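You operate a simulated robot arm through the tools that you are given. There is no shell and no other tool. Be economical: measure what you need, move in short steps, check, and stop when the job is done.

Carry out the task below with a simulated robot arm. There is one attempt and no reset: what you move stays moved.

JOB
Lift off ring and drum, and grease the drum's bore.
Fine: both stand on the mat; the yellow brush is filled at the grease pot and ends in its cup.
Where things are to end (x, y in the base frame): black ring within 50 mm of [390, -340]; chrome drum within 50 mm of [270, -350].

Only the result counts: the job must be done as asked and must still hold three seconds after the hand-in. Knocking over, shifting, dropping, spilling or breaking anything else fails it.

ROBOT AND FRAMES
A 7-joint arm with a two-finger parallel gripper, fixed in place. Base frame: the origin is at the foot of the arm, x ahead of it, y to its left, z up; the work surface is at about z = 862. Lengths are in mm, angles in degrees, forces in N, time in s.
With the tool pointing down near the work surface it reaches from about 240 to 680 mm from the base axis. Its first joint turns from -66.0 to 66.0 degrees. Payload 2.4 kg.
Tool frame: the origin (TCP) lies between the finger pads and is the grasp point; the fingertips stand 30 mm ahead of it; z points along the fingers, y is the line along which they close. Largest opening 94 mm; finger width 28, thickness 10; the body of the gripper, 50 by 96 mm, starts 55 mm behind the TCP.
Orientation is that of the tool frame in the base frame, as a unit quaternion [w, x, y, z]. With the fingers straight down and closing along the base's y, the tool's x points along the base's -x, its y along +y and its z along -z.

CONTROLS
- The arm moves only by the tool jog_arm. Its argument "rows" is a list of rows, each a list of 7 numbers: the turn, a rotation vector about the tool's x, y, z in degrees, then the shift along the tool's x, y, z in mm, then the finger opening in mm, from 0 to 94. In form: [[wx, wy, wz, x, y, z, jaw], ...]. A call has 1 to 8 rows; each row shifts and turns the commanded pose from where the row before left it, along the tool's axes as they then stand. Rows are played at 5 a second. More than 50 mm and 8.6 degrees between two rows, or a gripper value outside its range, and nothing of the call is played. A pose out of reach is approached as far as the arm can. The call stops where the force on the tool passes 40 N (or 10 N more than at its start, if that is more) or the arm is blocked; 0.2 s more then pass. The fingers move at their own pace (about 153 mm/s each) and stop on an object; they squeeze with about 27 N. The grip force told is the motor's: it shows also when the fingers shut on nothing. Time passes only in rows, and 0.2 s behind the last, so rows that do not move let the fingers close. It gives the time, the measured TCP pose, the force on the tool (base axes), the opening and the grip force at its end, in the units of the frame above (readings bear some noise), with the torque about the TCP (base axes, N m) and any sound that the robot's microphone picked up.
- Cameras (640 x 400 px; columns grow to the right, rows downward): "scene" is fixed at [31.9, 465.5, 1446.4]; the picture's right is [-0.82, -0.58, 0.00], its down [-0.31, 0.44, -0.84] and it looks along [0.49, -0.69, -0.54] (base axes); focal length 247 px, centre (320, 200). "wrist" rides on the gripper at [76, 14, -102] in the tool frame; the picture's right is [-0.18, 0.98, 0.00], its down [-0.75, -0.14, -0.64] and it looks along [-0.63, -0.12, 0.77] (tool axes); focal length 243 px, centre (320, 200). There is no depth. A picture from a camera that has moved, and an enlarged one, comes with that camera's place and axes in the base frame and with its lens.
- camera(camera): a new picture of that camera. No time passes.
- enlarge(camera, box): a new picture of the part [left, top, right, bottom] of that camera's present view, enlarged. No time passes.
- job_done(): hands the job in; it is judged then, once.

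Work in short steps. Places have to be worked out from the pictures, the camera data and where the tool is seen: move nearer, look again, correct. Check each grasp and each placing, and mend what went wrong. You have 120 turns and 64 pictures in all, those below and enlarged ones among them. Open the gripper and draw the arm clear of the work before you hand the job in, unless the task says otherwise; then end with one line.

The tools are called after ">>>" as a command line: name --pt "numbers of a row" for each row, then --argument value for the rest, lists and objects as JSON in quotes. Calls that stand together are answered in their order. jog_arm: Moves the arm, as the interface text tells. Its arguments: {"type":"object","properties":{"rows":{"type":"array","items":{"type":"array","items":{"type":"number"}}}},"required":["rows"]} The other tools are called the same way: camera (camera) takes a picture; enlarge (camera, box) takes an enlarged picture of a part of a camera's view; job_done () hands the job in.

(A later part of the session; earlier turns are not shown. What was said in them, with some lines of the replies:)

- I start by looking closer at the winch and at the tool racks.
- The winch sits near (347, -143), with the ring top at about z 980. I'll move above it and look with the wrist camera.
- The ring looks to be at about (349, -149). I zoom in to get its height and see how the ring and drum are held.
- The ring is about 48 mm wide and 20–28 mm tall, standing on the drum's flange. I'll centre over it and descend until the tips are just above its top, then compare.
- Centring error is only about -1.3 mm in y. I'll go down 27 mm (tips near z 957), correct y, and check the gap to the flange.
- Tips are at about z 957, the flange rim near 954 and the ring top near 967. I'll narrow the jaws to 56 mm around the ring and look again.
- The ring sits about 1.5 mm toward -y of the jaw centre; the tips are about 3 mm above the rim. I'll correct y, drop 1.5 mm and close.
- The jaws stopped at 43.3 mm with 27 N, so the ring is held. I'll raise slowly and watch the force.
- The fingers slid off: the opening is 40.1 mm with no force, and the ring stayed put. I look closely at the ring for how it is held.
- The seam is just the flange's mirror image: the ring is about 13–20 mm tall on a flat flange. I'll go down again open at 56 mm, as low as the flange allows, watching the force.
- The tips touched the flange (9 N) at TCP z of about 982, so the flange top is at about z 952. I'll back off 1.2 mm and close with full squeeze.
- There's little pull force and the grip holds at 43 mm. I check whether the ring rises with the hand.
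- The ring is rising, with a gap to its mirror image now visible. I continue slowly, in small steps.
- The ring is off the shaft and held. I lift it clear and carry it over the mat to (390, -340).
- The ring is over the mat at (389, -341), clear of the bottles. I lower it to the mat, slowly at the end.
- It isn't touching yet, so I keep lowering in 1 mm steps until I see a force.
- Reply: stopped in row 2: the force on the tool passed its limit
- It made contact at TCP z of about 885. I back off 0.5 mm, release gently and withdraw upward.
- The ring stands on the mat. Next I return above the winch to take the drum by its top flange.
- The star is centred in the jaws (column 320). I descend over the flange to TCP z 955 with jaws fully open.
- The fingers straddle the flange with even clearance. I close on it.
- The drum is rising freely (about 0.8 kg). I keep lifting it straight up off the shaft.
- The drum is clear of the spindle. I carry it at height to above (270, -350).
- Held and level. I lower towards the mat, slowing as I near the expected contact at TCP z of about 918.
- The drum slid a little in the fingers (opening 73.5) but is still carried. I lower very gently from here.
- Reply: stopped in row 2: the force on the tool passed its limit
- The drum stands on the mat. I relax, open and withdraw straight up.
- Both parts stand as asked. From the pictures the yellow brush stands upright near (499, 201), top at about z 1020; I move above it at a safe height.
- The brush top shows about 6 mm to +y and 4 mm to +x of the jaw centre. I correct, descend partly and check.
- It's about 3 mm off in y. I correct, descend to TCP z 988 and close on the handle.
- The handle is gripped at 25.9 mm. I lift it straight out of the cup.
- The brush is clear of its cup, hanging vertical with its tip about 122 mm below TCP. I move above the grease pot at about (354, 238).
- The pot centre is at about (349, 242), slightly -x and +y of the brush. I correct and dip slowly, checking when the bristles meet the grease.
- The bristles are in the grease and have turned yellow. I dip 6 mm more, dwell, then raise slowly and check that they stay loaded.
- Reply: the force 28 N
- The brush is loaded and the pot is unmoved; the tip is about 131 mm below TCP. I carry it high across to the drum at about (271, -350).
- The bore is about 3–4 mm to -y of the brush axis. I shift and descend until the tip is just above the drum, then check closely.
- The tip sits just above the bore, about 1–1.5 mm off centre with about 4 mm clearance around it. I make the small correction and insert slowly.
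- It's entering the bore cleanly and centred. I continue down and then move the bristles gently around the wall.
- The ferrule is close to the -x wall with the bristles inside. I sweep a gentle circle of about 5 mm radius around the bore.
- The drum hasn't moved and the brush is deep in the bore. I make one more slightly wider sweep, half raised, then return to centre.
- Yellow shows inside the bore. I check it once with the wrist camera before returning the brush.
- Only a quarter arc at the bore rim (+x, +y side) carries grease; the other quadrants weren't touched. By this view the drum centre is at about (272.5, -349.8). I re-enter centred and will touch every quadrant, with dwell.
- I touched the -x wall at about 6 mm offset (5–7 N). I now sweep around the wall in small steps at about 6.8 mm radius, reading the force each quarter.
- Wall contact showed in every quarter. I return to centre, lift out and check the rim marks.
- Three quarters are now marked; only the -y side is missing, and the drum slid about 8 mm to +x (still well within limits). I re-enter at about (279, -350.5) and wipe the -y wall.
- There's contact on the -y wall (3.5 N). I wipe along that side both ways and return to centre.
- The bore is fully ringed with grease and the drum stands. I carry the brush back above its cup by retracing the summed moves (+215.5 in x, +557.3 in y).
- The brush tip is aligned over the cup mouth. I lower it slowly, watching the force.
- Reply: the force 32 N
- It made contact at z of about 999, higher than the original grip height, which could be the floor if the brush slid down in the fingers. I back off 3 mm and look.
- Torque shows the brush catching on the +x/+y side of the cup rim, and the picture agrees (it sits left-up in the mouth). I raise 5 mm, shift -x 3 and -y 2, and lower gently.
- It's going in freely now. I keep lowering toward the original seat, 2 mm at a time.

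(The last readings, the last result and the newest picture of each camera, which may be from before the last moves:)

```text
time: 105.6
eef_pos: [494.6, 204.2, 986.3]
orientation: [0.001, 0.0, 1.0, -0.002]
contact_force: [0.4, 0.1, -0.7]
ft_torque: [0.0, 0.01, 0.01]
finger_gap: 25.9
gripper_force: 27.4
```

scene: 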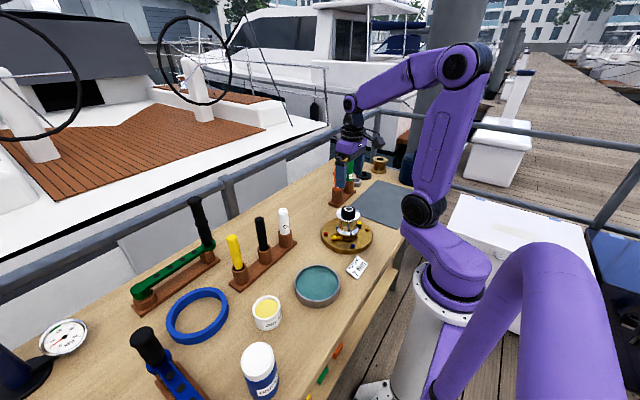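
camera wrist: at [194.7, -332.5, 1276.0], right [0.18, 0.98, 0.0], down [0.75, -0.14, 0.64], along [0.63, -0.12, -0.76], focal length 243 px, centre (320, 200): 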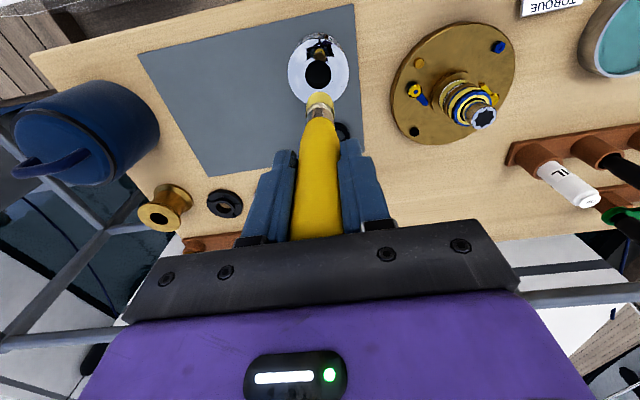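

>>> jog_arm --pt "0 0 0 0 0 2 0" --pt "0 0 0 0 0 0 0"

>>> jog_arm --pt "0 0 0 0 0 2 0" --pt "0 0 0 0 0 0 0"

>>> jog_arm --pt "0 0 0 0 0 2 0" --pt "0 0 0 0 0 0 0"

```text
time: 106.2
eef_pos: [493.0, 203.8, 984.2]
orientation: [0.002, 0.0, 1.0, -0.001]
contact_force: [-0.1, 0.0, -0.2]
ft_torque: [0.01, 0.02, 0.0]
finger_gap: 25.8
gripper_force: 26.7
```

```text
time: 106.8
eef_pos: [493.1, 203.8, 982.3]
orientation: [0.002, 0.0, 1.0, -0.002]
contact_force: [-0.3, -0.7, 3.3]
ft_torque: [-0.18, 0.03, -0.01]
finger_gap: 26.1
gripper_force: 26.6
```

```text
time: 107.4
eef_pos: [493.6, 203.7, 982.7]
orientation: [0.004, 0.0, 1.0, -0.001]
contact_force: [-3.7, -2.9, 32.1]
ft_torque: [-0.48, 0.44, -0.04]
finger_gap: 25.9
gripper_force: 26.4
```

It's on the cup floor (6 mm slide-up in hand explains the height). I ease off, release, and withdraw straight up.

>>> jog_arm --pt "0 0 0 0 0 -2 0" --pt "0 0 0 0 0 0 20" --pt "0 0 0 0 0 0 40" --pt "0 0 0 0 0 0 70" --pt "0 0 0 0 0 0 90" --pt "0 0 0 0 0 0 90"

>>> jog_arm --pt "0 0 0 0 0 -15 90" --pt "0 0 0 0 0 -30 90" --pt "0 0 0 0 0 -40 90" --pt "0 0 0 0 0 -40 90" --pt "0 0 0 0 0 -40 90" --pt "0 0 0 20 0 -30 90" --pt "0 0 0 40 0 0 90" --pt "0 0 0 40 0 0 90"

>>> camera --camera "scene"

```text
time: 108.8
eef_pos: [493.7, 203.2, 982.5]
orientation: [0.001, 0.001, 1.0, -0.002]
contact_force: [-1.0, 0.6, 0.0]
ft_torque: [-0.03, -0.02, 0.04]
finger_gap: 90.0
gripper_force: 0.0
```

```text
time: 110.6
eef_pos: [392.9, 203.7, 1175.6]
orientation: [0.001, 0.0, 1.0, -0.001]
contact_force: [-0.7, -0.3, 1.3]
ft_torque: [-0.02, 0.02, 0.04]
finger_gap: 89.9
gripper_force: 0.0
```

```text
0 pictures are left
```

scene: 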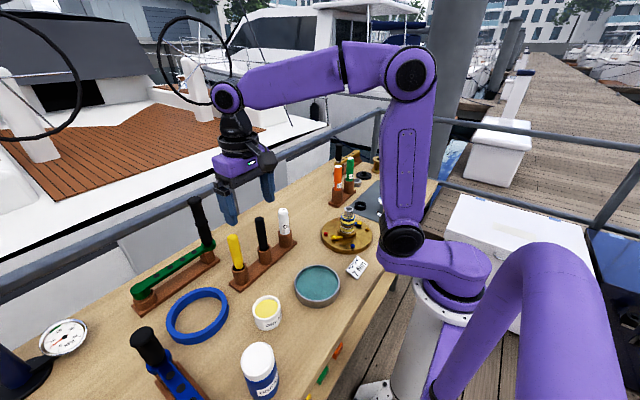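

The final picture shows the brush standing in its cup, the other items in view where they were, and the arm clear. I hand in.

>>> job_done

```text
The job is handed in.
```

The job is handed in: the ring (about [390, -340]) and drum (about [281, -354]) stand on the mat, the drum's bore is greased all round, and the yellow brush is back in its cup; the drum slid about 10 mm from where I set it during greasing.
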